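You operate a simulated robot arm through the tools that you are given. There is no shell and no other tool. Be economical: measure what you need, move in short steps, check, and stop when the job is done.

Carry out the task below with a simulated robot arm. There is one attempt and no reset: what you move stays moved.

TASK
Put the white filter that says "SIZE 9" from the top of the work bench on the grey die there and the white filter that says "SIZE 5" on top of the brown carton there.
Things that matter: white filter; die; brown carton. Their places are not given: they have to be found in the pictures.

It is judged by the outcome, as a careful person would: the job done as asked, and still so three seconds after it is handed in. It fails if anything else is knocked over, pushed out of place, dropped, spilled or broken.

THE ROBOT
A 7-joint arm with a two-finger parallel gripper, fixed in place. Base frame: the origin is at the foot of the arm, x ahead of it, y to its left, z up; the work surface is at about z = 0. Lengths are in m, angles in degrees, forces in N, time in s.
With the tool pointing down near the work surface it reaches from about 0.24 to 0.62 m from the base axis. Its first joint turns from -66.0 to 66.0 degrees. Payload 2.6 kg.
Tool frame: the origin (TCP) lies between the finger pads and is the grasp point; the fingertips stand 0.03 m ahead of it; z points along the fingers, y is the line along which they close. The gripper opens to 0.094 m. The fingers are 0.028 m wide and 0.01 m thick; the gripper's body (0.05 by 0.096 m) begins 0.055 m behind the TCP.
Orientation is told as [roll, pitch, yaw] about the base's x, y, z axes, in that order, counted from this pose: with the fingers straight down and closing along the base's y, the tool's x points along the base's -x, its y along +y and its z along -z.

THE INTERFACE
- The arm moves only by the tool send_rows. Its argument "motion" is a list of rows, each a list of 2 entries, a list of its own where there are three numbers: the shift along the base's x, y, z in cm, then the turn about the base's z in degrees. In form: [[[tx, ty, tz], spin], ...]. A call has 1 to 10 rows; each row shifts and turns the commanded pose from where the row before left it. "gripper" is the gripper command, from -1 (fully open) to 1 (shut), values between in proportion, set as the call begins (left out, the last holds). A row lasts 0.2 s, in which the tool goes at most 0.05 m and 8.6 degrees; a call with a longer step from one row to the next is refused whole, and so is a gripper value outside its range. A pose out of reach is approached as far as the arm can. The call stops where the force on the tool passes 40 N (or 10 N more than at its start, if that is more) or the arm is blocked; 0.2 s more then pass. The fingers move at their own pace (about 0.072 m/s each) and stop on an object; they squeeze with about 30 N. The grip force told is the motor's: it shows also when the fingers shut on nothing. Time passes only in rows, and 0.2 s behind the last, so rows that do not move let the fingers close. It gives the time, the measured TCP pose, the force on the tool (base axes), the opening and the grip force at its end, in the units of the frame above (readings bear some noise), and new pictures: "show" is both (left out), scene, wrist or none.
- Cameras (640 x 400 px; columns grow to the right, rows downward): "scene" is fixed at [0.0125, 0.4181, 0.564]; the picture's right is [-0.93, -0.37, 0.00], its down [-0.21, 0.53, -0.82] and it looks along [0.30, -0.76, -0.57] (base axes); focal length 335 px, centre (320, 200). "wrist" rides on the gripper at [-0.037, 0, -0.058] in the tool frame; the picture's right is [0.00, -1.00, 0.00], its down [0.97, 0.00, -0.24] and it looks along [0.24, 0.00, 0.97] (tool axes); focal length 218 px, centre (320, 200).
- point_at(camera, pixels): for up to 12 pixels [column, row] of the newest picture of that camera ("zoom" is the newest enlarged one), the place [x, y, z] in the base frame of the surface seen there, good to about 0.002 m. No time passes.
- zoom(camera, box): a new picture of the part [left, top, right, bottom] of that camera's present view, enlarged. No time passes.
- hand_in(): hands the job in; it is judged then, once.

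Work in short steps. Measure before you move; look again where a grasp or a placing could have gone wrong, and mend it. You have 60 turns and 100 pictures in all, the two below and enlarged ones among them. Open the gripper and draw the arm clear of the work before you hand the job in, unless the task says otherwise; then end with one line.

The tools are called as a command line: name --argument value ..., lists and objects as JSON in quotes. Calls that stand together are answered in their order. send_rows: Moves the arm, as the interface text tells. Its arguments: {"type":"object","properties":{"motion":{"type":"array","items":{"type":"array"}},"gripper":{"type":"number"},"show":{"type":"string","enum":["both","scene","wrist","none"]}},"required":["motion"]} The other tools are called the same way: point_at (camera, pixels) gives the place of the surface under pixels of a picture; zoom (camera, box) takes an enlarged picture of a part of a camera's view; hand_in () hands the job in.

At the start:

```text
t: 0.0
ee_pos: [0.3527, -0.2393, 0.3324]
tool_rot: [-0.1, -0.1, 0.0]
ft_force: [-0.3, -0.3, -0.9]
grip_width: 0.0938
finger_force: 0.1
```

scene: 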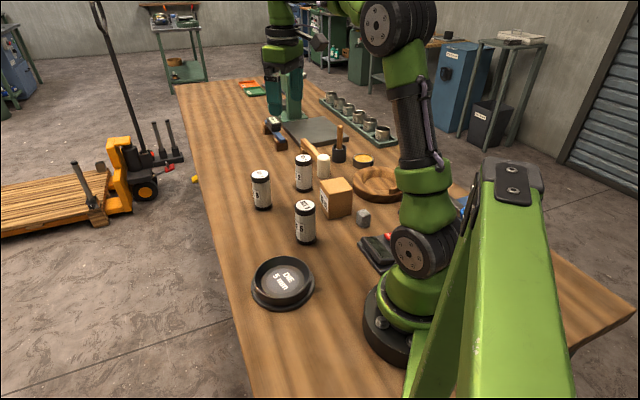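
wrist: 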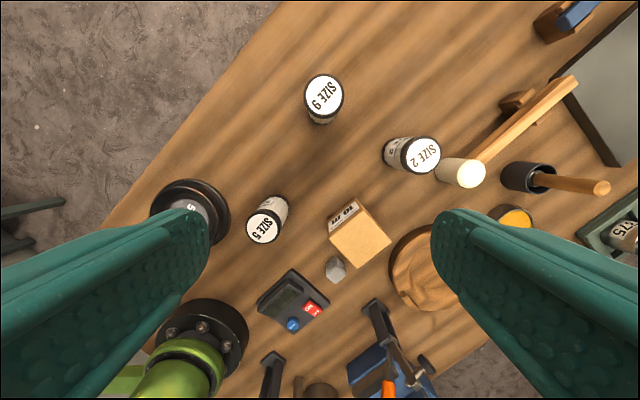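

The three filters show in the wrist view at (324,95), (420,155) and (265,225). I'll enlarge both views to tell the die and carton apart from other things.

zoom --camera "scene" --box '[230, 130, 430, 320]'

zoom --camera "wrist" --box '[150, 60, 470, 340]'

point_at --camera "wrist" --pixels '[[324, 95], [423, 155], [264, 229], [334, 262], [336, 270], [366, 240], [331, 233], [356, 199], [391, 240], [361, 270], [196, 210], [345, 213]]'

point_at --camera "scene" --pixels '[[283, 280], [258, 290], [309, 280], [283, 262], [283, 300], [364, 212], [337, 185], [322, 181], [352, 190], [332, 195], [364, 220], [306, 206]]'

```text
2.11 times, centred on (330, 225) of scene
```

zoom: 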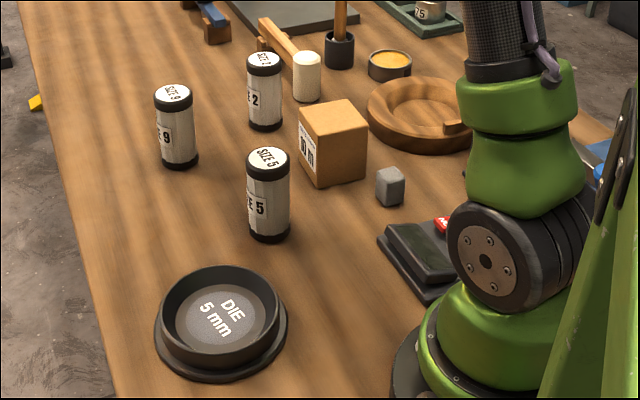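

```text
1.43 times, centred on (310, 200) of wrist
```

zoom: 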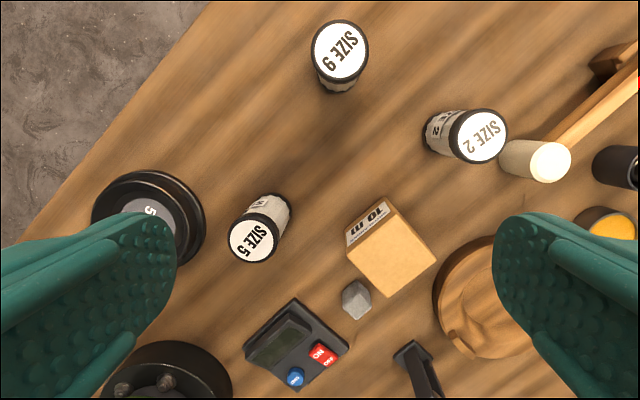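

```text
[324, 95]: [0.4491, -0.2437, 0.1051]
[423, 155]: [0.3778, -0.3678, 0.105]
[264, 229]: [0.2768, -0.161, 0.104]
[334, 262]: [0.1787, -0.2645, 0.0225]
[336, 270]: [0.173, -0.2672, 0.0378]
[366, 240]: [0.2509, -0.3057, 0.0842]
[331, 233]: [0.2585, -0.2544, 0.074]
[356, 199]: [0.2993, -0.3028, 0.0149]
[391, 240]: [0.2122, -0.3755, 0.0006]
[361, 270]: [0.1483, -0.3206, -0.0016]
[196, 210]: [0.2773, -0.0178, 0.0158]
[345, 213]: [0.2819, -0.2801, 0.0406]
```

```text
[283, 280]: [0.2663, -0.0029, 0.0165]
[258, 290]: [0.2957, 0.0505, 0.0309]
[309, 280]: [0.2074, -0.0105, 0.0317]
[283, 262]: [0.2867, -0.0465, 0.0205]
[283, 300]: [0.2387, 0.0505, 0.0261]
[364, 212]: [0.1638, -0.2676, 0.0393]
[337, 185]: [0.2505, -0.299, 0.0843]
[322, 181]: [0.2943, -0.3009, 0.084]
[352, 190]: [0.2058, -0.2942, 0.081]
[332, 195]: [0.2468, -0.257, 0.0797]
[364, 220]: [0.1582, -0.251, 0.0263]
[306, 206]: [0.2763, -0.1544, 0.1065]
```

The die is the dish labelled "DIE 5 mm" and the carton is the box beside the SIZE 2 filter. I'll enlarge both to get their centres.

zoom --camera "scene" --box '[235, 170, 395, 320]'

```text
2.67 times, centred on (315, 245) of scene
```

zoom: 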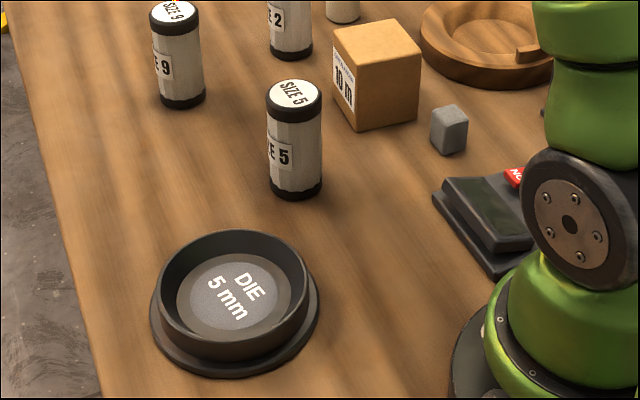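

point_at --camera "zoom" --pixels '[[176, 297], [292, 292], [231, 253], [236, 333], [235, 234], [337, 31], [358, 63], [417, 48], [392, 20], [293, 81], [294, 108], [161, 290]]'

point_at --camera "wrist" --pixels '[[308, 95], [340, 95], [324, 78], [324, 111], [357, 201], [389, 240], [360, 266], [332, 231], [249, 229], [278, 229], [264, 214], [264, 242]]'

```text
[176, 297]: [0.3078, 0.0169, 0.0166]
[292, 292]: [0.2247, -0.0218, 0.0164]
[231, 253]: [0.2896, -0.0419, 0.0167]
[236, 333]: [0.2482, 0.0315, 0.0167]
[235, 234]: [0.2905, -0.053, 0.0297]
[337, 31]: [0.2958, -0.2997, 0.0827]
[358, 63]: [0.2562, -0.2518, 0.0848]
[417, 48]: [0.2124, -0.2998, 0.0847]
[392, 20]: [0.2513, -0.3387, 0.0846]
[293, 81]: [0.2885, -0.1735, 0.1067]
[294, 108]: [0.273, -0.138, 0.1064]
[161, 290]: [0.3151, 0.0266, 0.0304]
```

```text
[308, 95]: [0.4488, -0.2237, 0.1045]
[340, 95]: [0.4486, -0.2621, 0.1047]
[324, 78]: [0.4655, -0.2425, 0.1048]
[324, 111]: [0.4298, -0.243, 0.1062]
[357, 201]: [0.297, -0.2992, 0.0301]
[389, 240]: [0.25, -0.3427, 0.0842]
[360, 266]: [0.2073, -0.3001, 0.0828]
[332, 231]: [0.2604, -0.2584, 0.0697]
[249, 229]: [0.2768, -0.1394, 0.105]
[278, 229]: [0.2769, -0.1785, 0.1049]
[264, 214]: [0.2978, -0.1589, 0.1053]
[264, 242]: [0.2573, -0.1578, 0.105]
```

SIZE 9 stands at (0.448,-0.243), top 0.105. The die floor centre is (0.267,-0.004,0.0165), SIZE 5 is at (0.2775,-0.159) and the carton top centre is (0.254,-0.298,0.084). I move above SIZE 9 and descend part way.

send_rows --motion '[[[4.75, -0.2, 0], 0], [[4.75, -0.2, 0], 0], [[0, 0, -4.5], 0], [[0, 0, -4.5], 0], [[0, 0, -4], 0], [[0, 0, 0], 0]]' --gripper -1

```text
t: 1.4
ee_pos: [0.4507, -0.2416, 0.2032]
tool_rot: [0.1, 0.0, 0.0]
ft_force: [0.2, 0.1, -0.1]
grip_width: 0.0941
finger_force: 0.1
```

scene: 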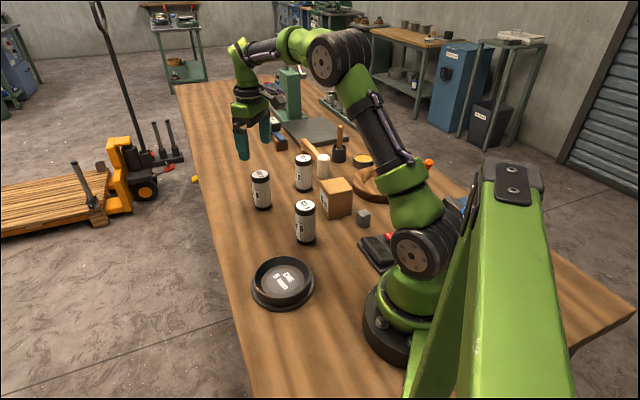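
wrist: 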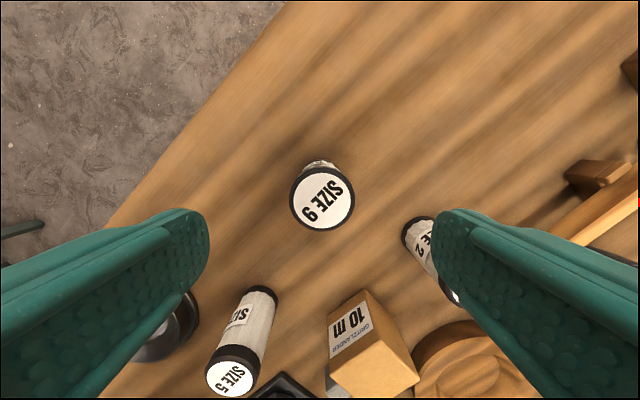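

The filter is centred at (322,198) between the fingers. I measure its edges again before going down.

point_at --camera "wrist" --pixels '[[322, 198], [294, 198], [351, 198], [322, 170], [322, 226]]'

send_rows --motion '[[[0, 0, 0], 0]]' --show "none"

```text
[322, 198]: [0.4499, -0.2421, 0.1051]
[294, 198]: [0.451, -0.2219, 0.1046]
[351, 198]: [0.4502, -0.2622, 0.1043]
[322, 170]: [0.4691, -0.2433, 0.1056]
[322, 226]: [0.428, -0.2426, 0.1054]
```

```text
t: 1.8
ee_pos: [0.4534, -0.2418, 0.2049]
tool_rot: [0.0, 0.1, 0.0]
ft_force: [-0.7, -0.3, 0.1]
grip_width: 0.0939
finger_force: 0.2
```

The centre holds at about (0.449,-0.242). I go down to z≈0.075.

send_rows --motion '[[[-0.1, 0, -4.3], 0], [[0, 0, -4.3], 0], [[0, 0, -2.2], 0], [[0, 0, -2.0], 0], [[0, 0, 0], 0]]'

```text
t: 3.0
ee_pos: [0.4481, -0.2432, 0.0754]
tool_rot: [0.0, -0.1, -0.1]
ft_force: [-0.2, 0.2, 0.8]
grip_width: 0.0938
finger_force: 0.0
```

scene: 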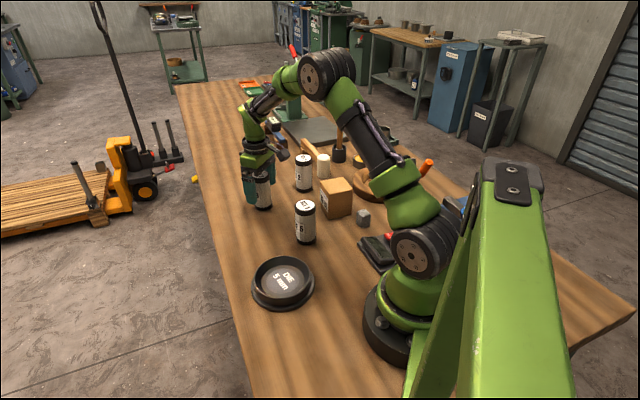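
wrist: 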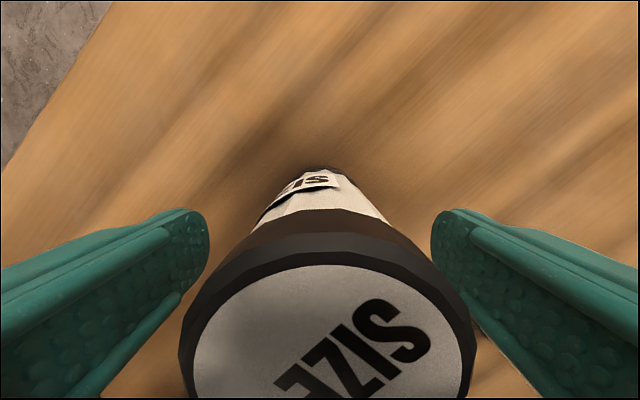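

The fingers straddle SIZE 9. I close, wait, then lift slightly.

send_rows --motion '[[[0, 0, 0], 0], [[0, 0, 0], 0], [[0, 0, 0], 0], [[0, 0, 0], 0], [[0, 0, 0], 0], [[0, 0, 2], 0], [[0, 0, 3], 0]]' --gripper 1

```text
t: 4.6
ee_pos: [0.4482, -0.2415, 0.1247]
tool_rot: [-0.1, 0.0, 0.1]
ft_force: [0.0, -0.2, -1.1]
grip_width: 0.0492
finger_force: 30.3
```

scene: 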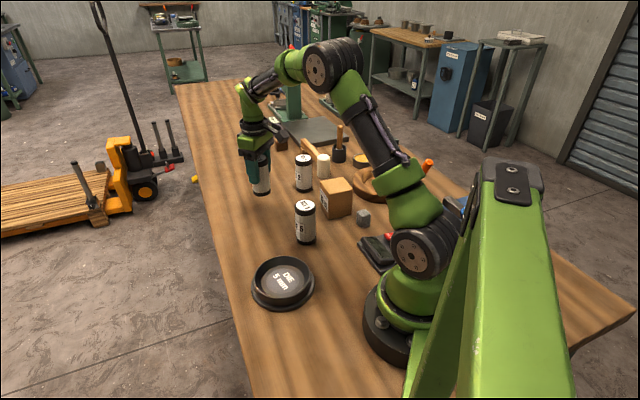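
wrist: 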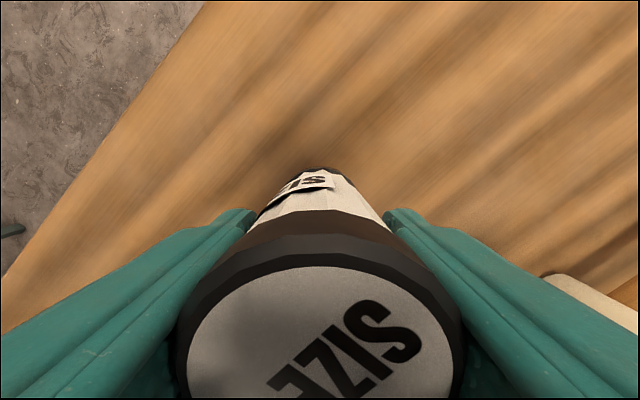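

SIZE 9 is held (opening 0.049). I lift it clear of the rest and carry it over to the die.

send_rows --motion '[[[0, 0, 4.5], 0], [[0, 0, 4.5], 0], [[-2.26, 2.98, 0], 0], [[-2.26, 2.98, 0], 0], [[-2.26, 2.98, 0], 0], [[-2.26, 2.98, 0], 0], [[-2.26, 2.98, 0], 0], [[-2.26, 2.98, 0], 0], [[-2.26, 2.98, 0], 0], [[-2.26, 2.98, 0], 0]]' --show "none"

send_rows --motion '[[[0, 0, 0], 0]]'

```text
t: 6.8
ee_pos: [0.2674, -0.0037, 0.2122]
tool_rot: [0.0, 0.0, 0.0]
ft_force: [0.6, 0.2, 0.1]
grip_width: 0.0489
finger_force: 29.8
```

```text
t: 7.2
ee_pos: [0.2674, -0.0054, 0.2112]
tool_rot: [0.0, 0.0, 0.1]
ft_force: [-0.9, -0.1, -1.7]
grip_width: 0.0491
finger_force: 30.0
```

scene: 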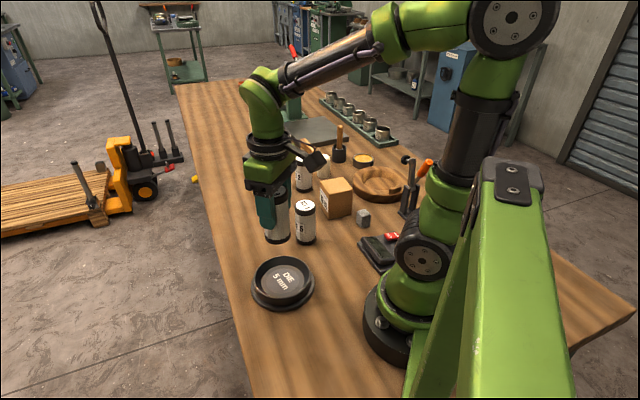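
wrist: 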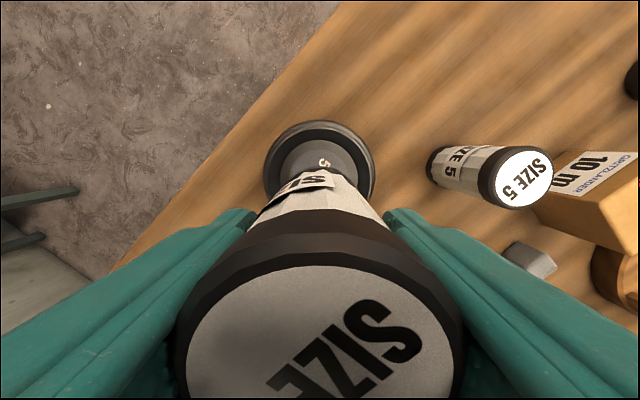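

It hangs over the die. I descend to just above its floor.

send_rows --motion '[[[0, 0, -4], 0], [[0, 0, -4], 0], [[0, 0, -2], 0], [[0, 0, -1], 0], [[0, 0, 0], 0]]'

```text
t: 8.4
ee_pos: [0.2656, -0.0059, 0.1037]
tool_rot: [0.0, 0.0, -0.1]
ft_force: [0.0, -0.7, -1.1]
grip_width: 0.0491
finger_force: 30.3
```

scene: 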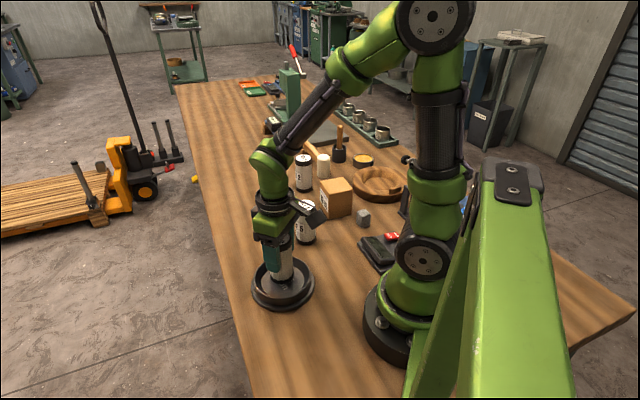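
wrist: 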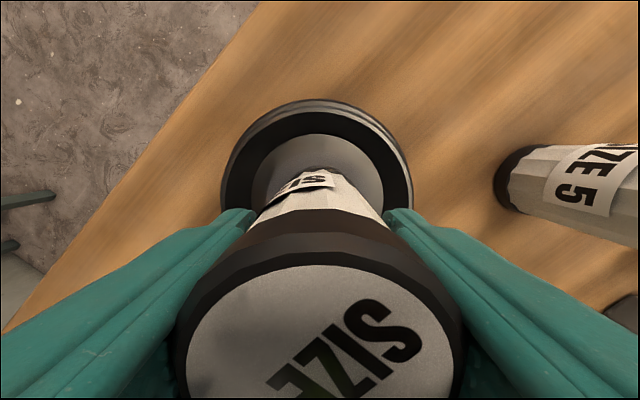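

Centred, with about 1 cm to go. I lower in small steps watching the force.

send_rows --motion '[[[0, 0, -0.5], 0], [[0, 0, -0.3], 0], [[0, 0, 0], 0]]' --show "none"

zoom --camera "scene" --box '[235, 230, 335, 320]'

```text
t: 9.2
ee_pos: [0.2662, -0.0057, 0.0954]
tool_rot: [0.0, 0.0, 0.0]
ft_force: [0.1, -0.3, -1.7]
grip_width: 0.049
finger_force: 29.9
```

```text
4.44 times, centred on (285, 275) of scene
```

zoom: 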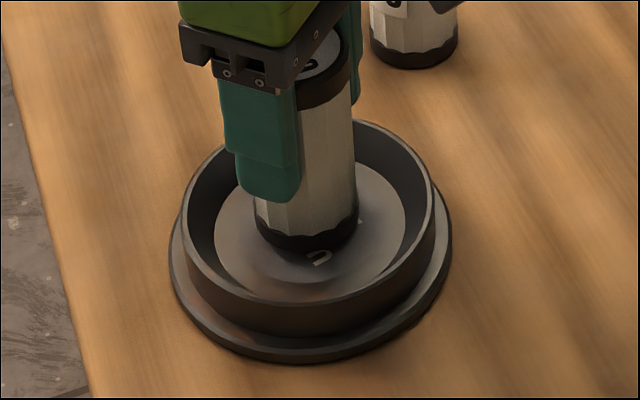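

Almost down, with the fingertips well above the rim. A few more millimetres until contact.

send_rows --motion '[[[0, 0, -0.2], 0], [[0, 0, 0], 0]]' --show "none"

send_rows --motion '[[[0, 0, -0.15], 0], [[0, 0, 0], 0]]' --show "none"

```text
t: 9.8
ee_pos: [0.266, -0.0057, 0.0945]
tool_rot: [0.1, 0.0, 0.0]
ft_force: [0.0, 1.0, -1.4]
grip_width: 0.0491
finger_force: 29.9
```

```text
t: 10.4
ee_pos: [0.2661, -0.0053, 0.0934]
tool_rot: [0.0, 0.0, 0.0]
ft_force: [-0.7, 0.0, -1.8]
grip_width: 0.0494
finger_force: 30.2
```

send_rows --motion '[[[0, 0, -0.15], 0], [[0, 0, 0], 0]]' --show "none"

send_rows --motion '[[[0, 0, -0.1], 0], [[0, 0, 0], 0]]' --show "none"

```text
t: 11.0
ee_pos: [0.2667, -0.0044, 0.0907]
tool_rot: [0.0, -0.1, -0.1]
ft_force: [-0.8, -0.6, 0.7]
grip_width: 0.0492
finger_force: 29.8
```

```text
t: 11.6
ee_pos: [0.2669, -0.0049, 0.0903]
tool_rot: [0.0, 0.0, 0.0]
ft_force: [-5.5, 1.8, 14.6]
grip_width: 0.0491
finger_force: 29.9
```

Contact shows (14.6 N). I release, then rise straight up.

send_rows --motion '[[[0, 0, 0.05], 0], [[0, 0, 0], 0], [[0, 0, 0], 0], [[0, 0, 0], 0], [[0, 0, 2], 0], [[0, 0, 4], 0], [[0, 0, 4.5], 0], [[0, 0, 2], 0]]' --gripper -1

zoom --camera "scene" --box '[235, 180, 395, 320]'

```text
t: 13.4
ee_pos: [0.2662, -0.0041, 0.2148]
tool_rot: [-0.1, 0.1, 0.0]
ft_force: [0.0, -0.8, -0.9]
grip_width: 0.0937
finger_force: 0.1
```

scene: 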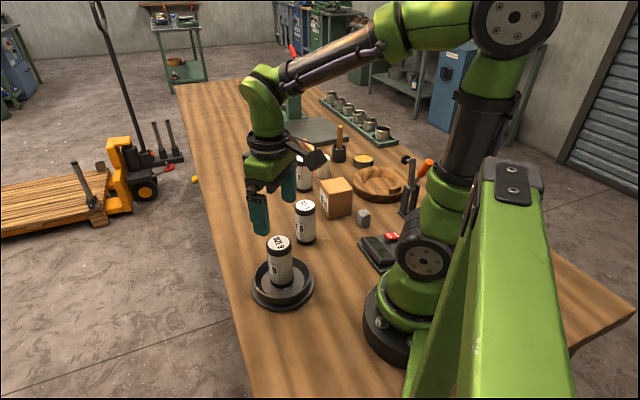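
wrist: 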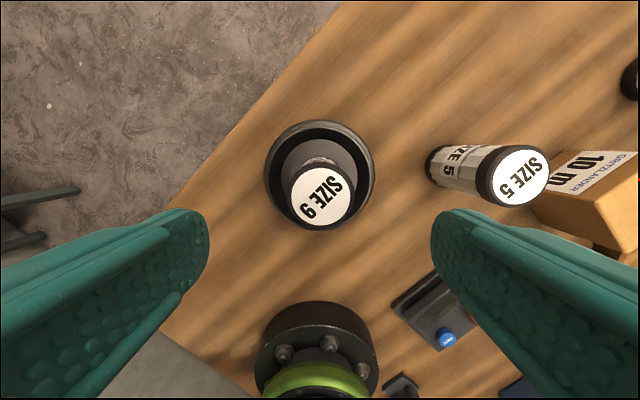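

```text
2.86 times, centred on (315, 250) of scene
```

zoom: 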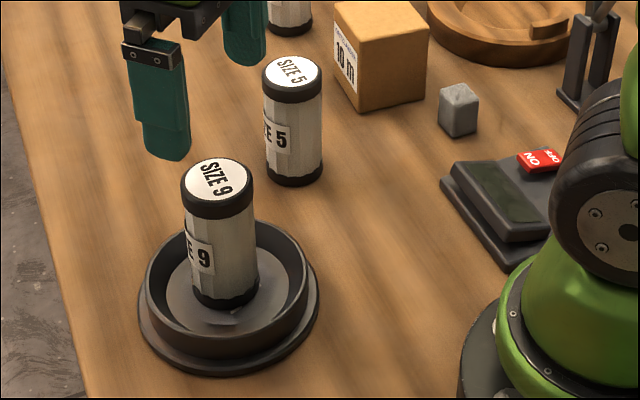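

SIZE 9 stands upright in the die. Next I go over SIZE 5.

send_rows --motion '[[[0.3, -3.9, 0], 0], [[0.3, -3.9, 0], 0], [[0.3, -3.9, 0], 0], [[0.2, -3.8, 0], 0], [[0, 0, 0], 0]]'

point_at --camera "wrist" --pixels '[[320, 198], [294, 198], [348, 198], [320, 172], [320, 224]]'

```text
t: 14.6
ee_pos: [0.2775, -0.1613, 0.2165]
tool_rot: [0.0, -0.1, 0.0]
ft_force: [0.1, 0.4, 0.3]
grip_width: 0.0939
finger_force: 0.1
```

scene: 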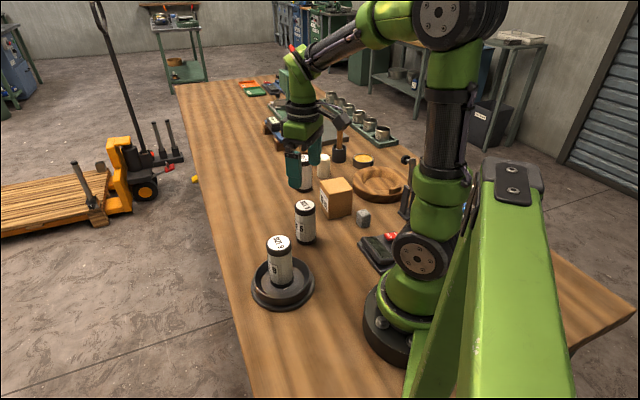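
wrist: 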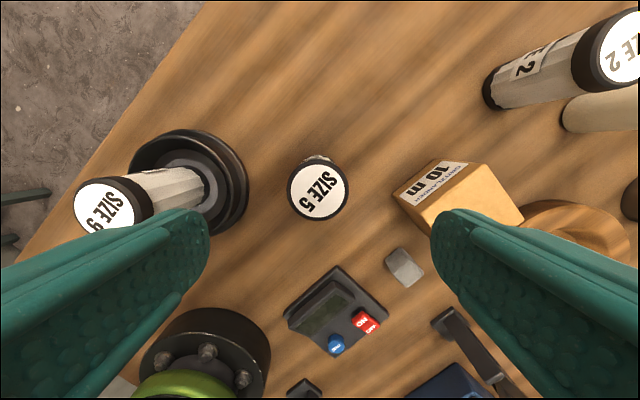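

```text
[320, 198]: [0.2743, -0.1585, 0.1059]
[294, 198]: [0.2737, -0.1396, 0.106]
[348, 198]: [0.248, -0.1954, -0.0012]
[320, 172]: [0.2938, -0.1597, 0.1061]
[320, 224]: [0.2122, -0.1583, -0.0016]
```

SIZE 5 is centred at (318,190), about (0.279,-0.158). I shift slightly and descend.

send_rows --motion '[[[0.2, 0.2, -4.5], 0], [[0, 0, -4.5], 0], [[0, 0, -3], 0], [[0, 0, -2.0], 0], [[0, 0, 0], 0]]'

```text
t: 15.8
ee_pos: [0.2809, -0.1586, 0.0761]
tool_rot: [0.0, 0.0, 0.0]
ft_force: [0.3, 0.0, -0.9]
grip_width: 0.094
finger_force: 0.0
```

scene: 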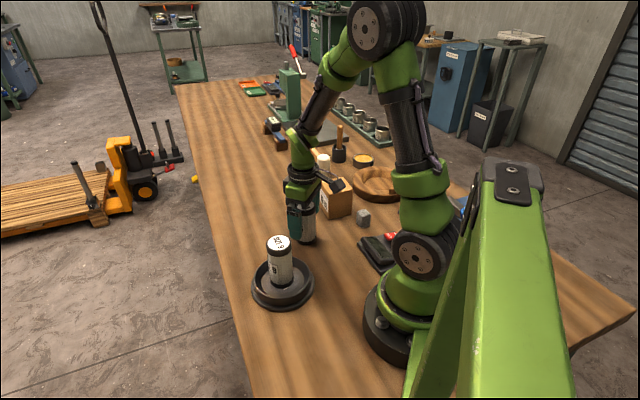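
wrist: 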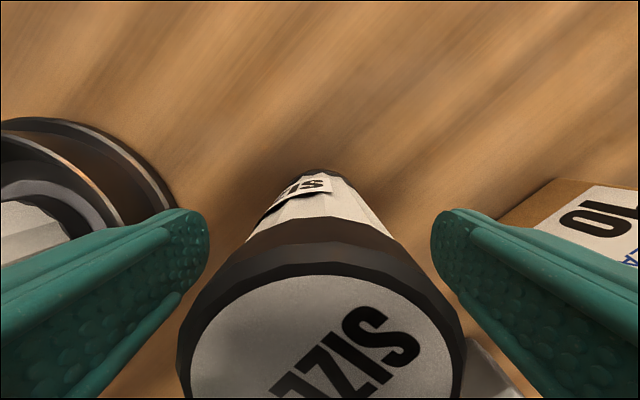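

The fingers straddle SIZE 5 and touch nothing else. I close and lift to about z 0.27.

send_rows --motion '[[[0, 0, 0], 0], [[0, 0, 0], 0], [[0, 0, 0], 0], [[0, 0, 0], 0], [[0, 0, 0], 0], [[0, 0, 3], 0], [[0, 0, 4.5], 0], [[0, 0, 4.5], 0], [[0, 0, 4], 0]]' --gripper 1 --show "none"

send_rows --motion '[[[0, 0, 0], 0]]'

```text
t: 17.8
ee_pos: [0.278, -0.158, 0.237]
tool_rot: [0.0, 0.0, 0.1]
ft_force: [-0.2, -0.1, -0.6]
grip_width: 0.0494
finger_force: 29.8
```

```text
t: 18.2
ee_pos: [0.2786, -0.1584, 0.2364]
tool_rot: [0.0, 0.0, 0.0]
ft_force: [-0.4, -1.0, -1.8]
grip_width: 0.0494
finger_force: 29.8
```

scene: 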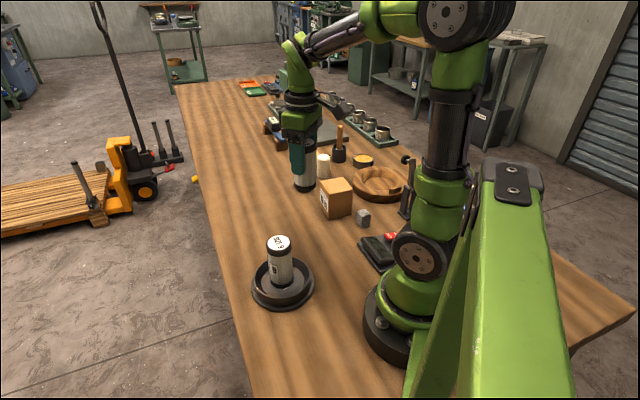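
wrist: 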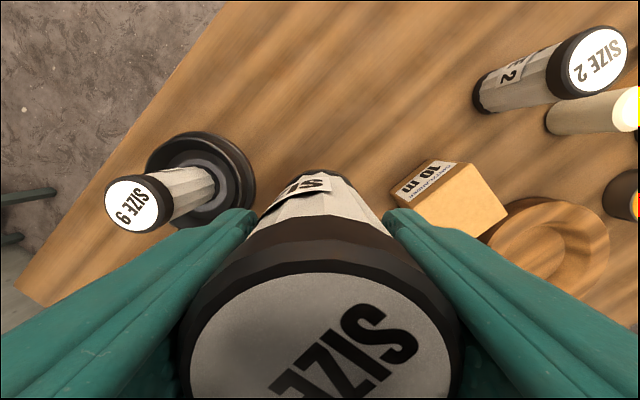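

SIZE 5 is held with its bottom at about 0.16. I move over the carton centre and go down to about 1.5 cm above it.

send_rows --motion '[[[-0.62, -3.5, 0], 0], [[-0.62, -3.5, 0], 0], [[-0.62, -3.5, 0], 0], [[-0.62, -3.45, 0], 0], [[0, 0, -3], 0], [[0, 0, -2.8], 0], [[0, 0, 0], 0]]'

zoom --camera "scene" --box '[275, 120, 415, 230]'

```text
t: 19.8
ee_pos: [0.2559, -0.2963, 0.1778]
tool_rot: [0.0, 0.0, 0.0]
ft_force: [1.6, -1.0, -1.3]
grip_width: 0.0495
finger_force: 30.6
```

scene: 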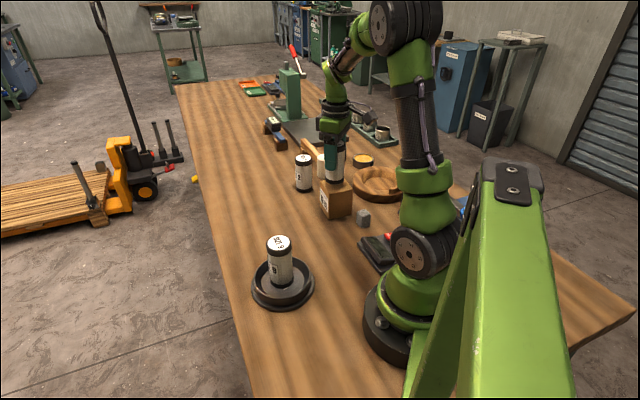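
wrist: 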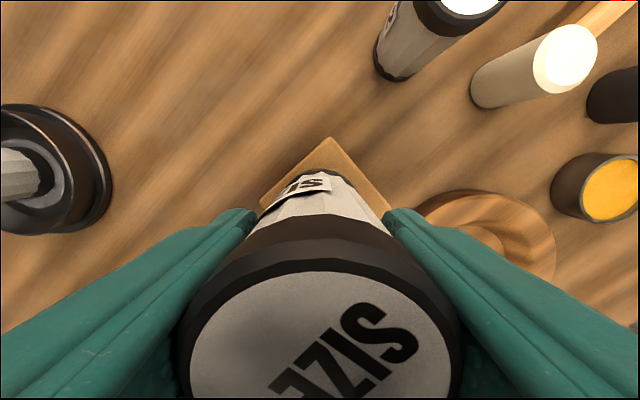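

```text
3.64 times, centred on (345, 175) of scene
```

zoom: 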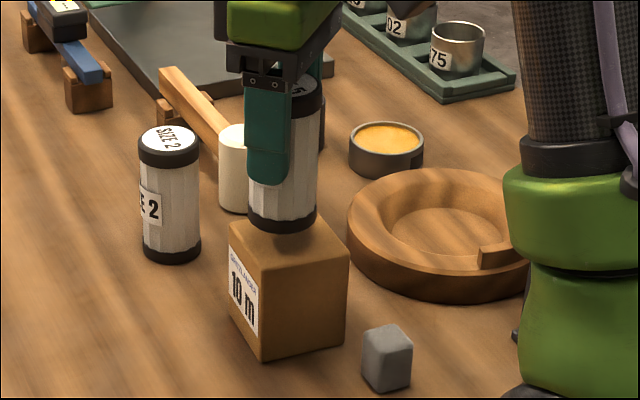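

It is aligned over the carton. I lower by small steps to contact near z≈0.160.

send_rows --motion '[[[0, 0, -0.8], 0], [[0, 0, -0.4], 0], [[0, 0, 0], 0]]' --show "none"

send_rows --motion '[[[0, 0, -0.2], 0], [[0, 0, 0], 0]]' --show "none"

send_rows --motion '[[[0, 0, -0.1], 0], [[0, 0, 0], 0]]' --show "none"

zoom --camera "scene" --box '[275, 120, 415, 230]'

```text
t: 20.6
ee_pos: [0.2569, -0.2969, 0.1652]
tool_rot: [0.0, 0.1, 0.0]
ft_force: [-0.2, -0.5, -0.9]
grip_width: 0.0495
finger_force: 29.7
```

```text
t: 21.2
ee_pos: [0.2544, -0.2965, 0.1637]
tool_rot: [0.0, 0.0, -0.1]
ft_force: [-0.1, 0.2, -1.1]
grip_width: 0.0495
finger_force: 30.0
```

```text
t: 21.8
ee_pos: [0.255, -0.2967, 0.1623]
tool_rot: [0.0, -0.1, 0.0]
ft_force: [-0.5, 0.0, -1.6]
grip_width: 0.0493
finger_force: 29.6
```

```text
3.64 times, centred on (345, 175) of scene
```

zoom: 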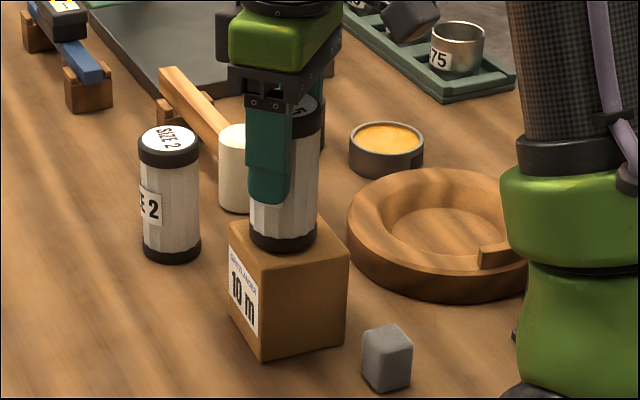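

No contact yet, and it is well centred. I continue in 1 mm steps.

send_rows --motion '[[[0, 0, -0.1], 0], [[0, 0, 0], 0]]' --show "none"

send_rows --motion '[[[0, 0, -0.1], 0], [[0, 0, 0], 0]]' --show "none"

```text
t: 22.4
ee_pos: [0.2551, -0.2974, 0.1616]
tool_rot: [0.0, 0.0, 0.0]
ft_force: [-0.4, 0.2, -2.2]
grip_width: 0.0494
finger_force: 29.8
```

```text
t: 23.0
ee_pos: [0.2555, -0.2971, 0.1603]
tool_rot: [0.0, 0.0, 0.0]
ft_force: [-0.8, -0.5, 0.8]
grip_width: 0.0495
finger_force: 29.5
```

send_rows --motion '[[[0, 0, -0.08], 0], [[0, 0, 0], 0]]' --show "none"

```text
t: 23.6
ee_pos: [0.2554, -0.298, 0.1603]
tool_rot: [0.0, 0.0, 0.0]
ft_force: [1.4, 0.2, 5.0]
grip_width: 0.0495
finger_force: 29.9
```

Contact at 5 N: SIZE 5 rests on the carton. I release and rise straight up.

send_rows --motion '[[[0, 0, 0], 0], [[0, 0, 0], 0], [[0, 0, 0], 0], [[0, 0, 0], 0], [[0, 0, 2], 0], [[0, 0, 4], 0], [[0, 0, 4.5], 0], [[0, 0, 4], 0], [[0, 0, 0], 0]]' --gripper -1

zoom --camera "scene" --box '[235, 120, 415, 320]'

```text
t: 25.6
ee_pos: [0.2541, -0.2976, 0.3053]
tool_rot: [0.1, 0.0, 0.0]
ft_force: [0.1, -0.7, -0.2]
grip_width: 0.0938
finger_force: 0.2
```

scene: 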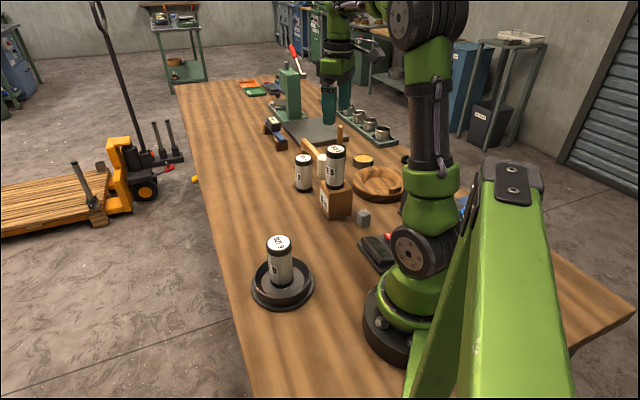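
wrist: 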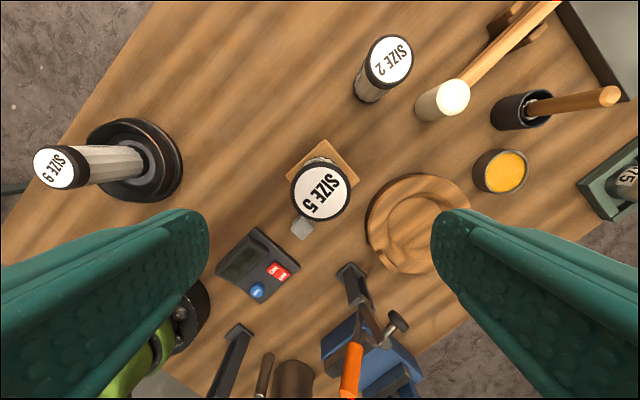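

```text
2.00 times, centred on (325, 220) of scene
```

zoom: 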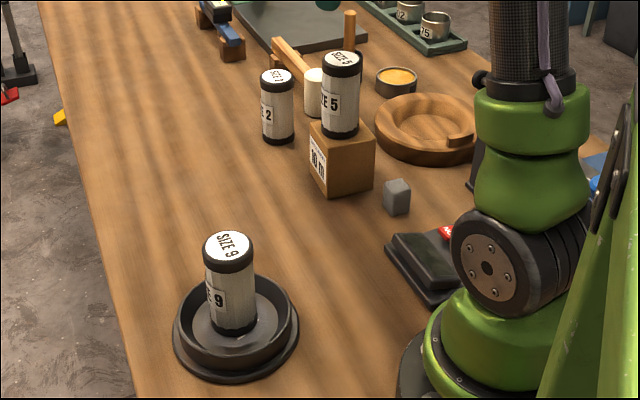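

Both filters stand upright in place, nothing else has moved, and the arm is clear with the gripper open. I hand in.

hand_in

```text
The job is handed in.
```

The SIZE 9 filter is standing in the die (the dish labelled "DIE 5 mm") and the SIZE 5 filter is standing on the brown carton; both were upright and nothing else had moved when I handed in.
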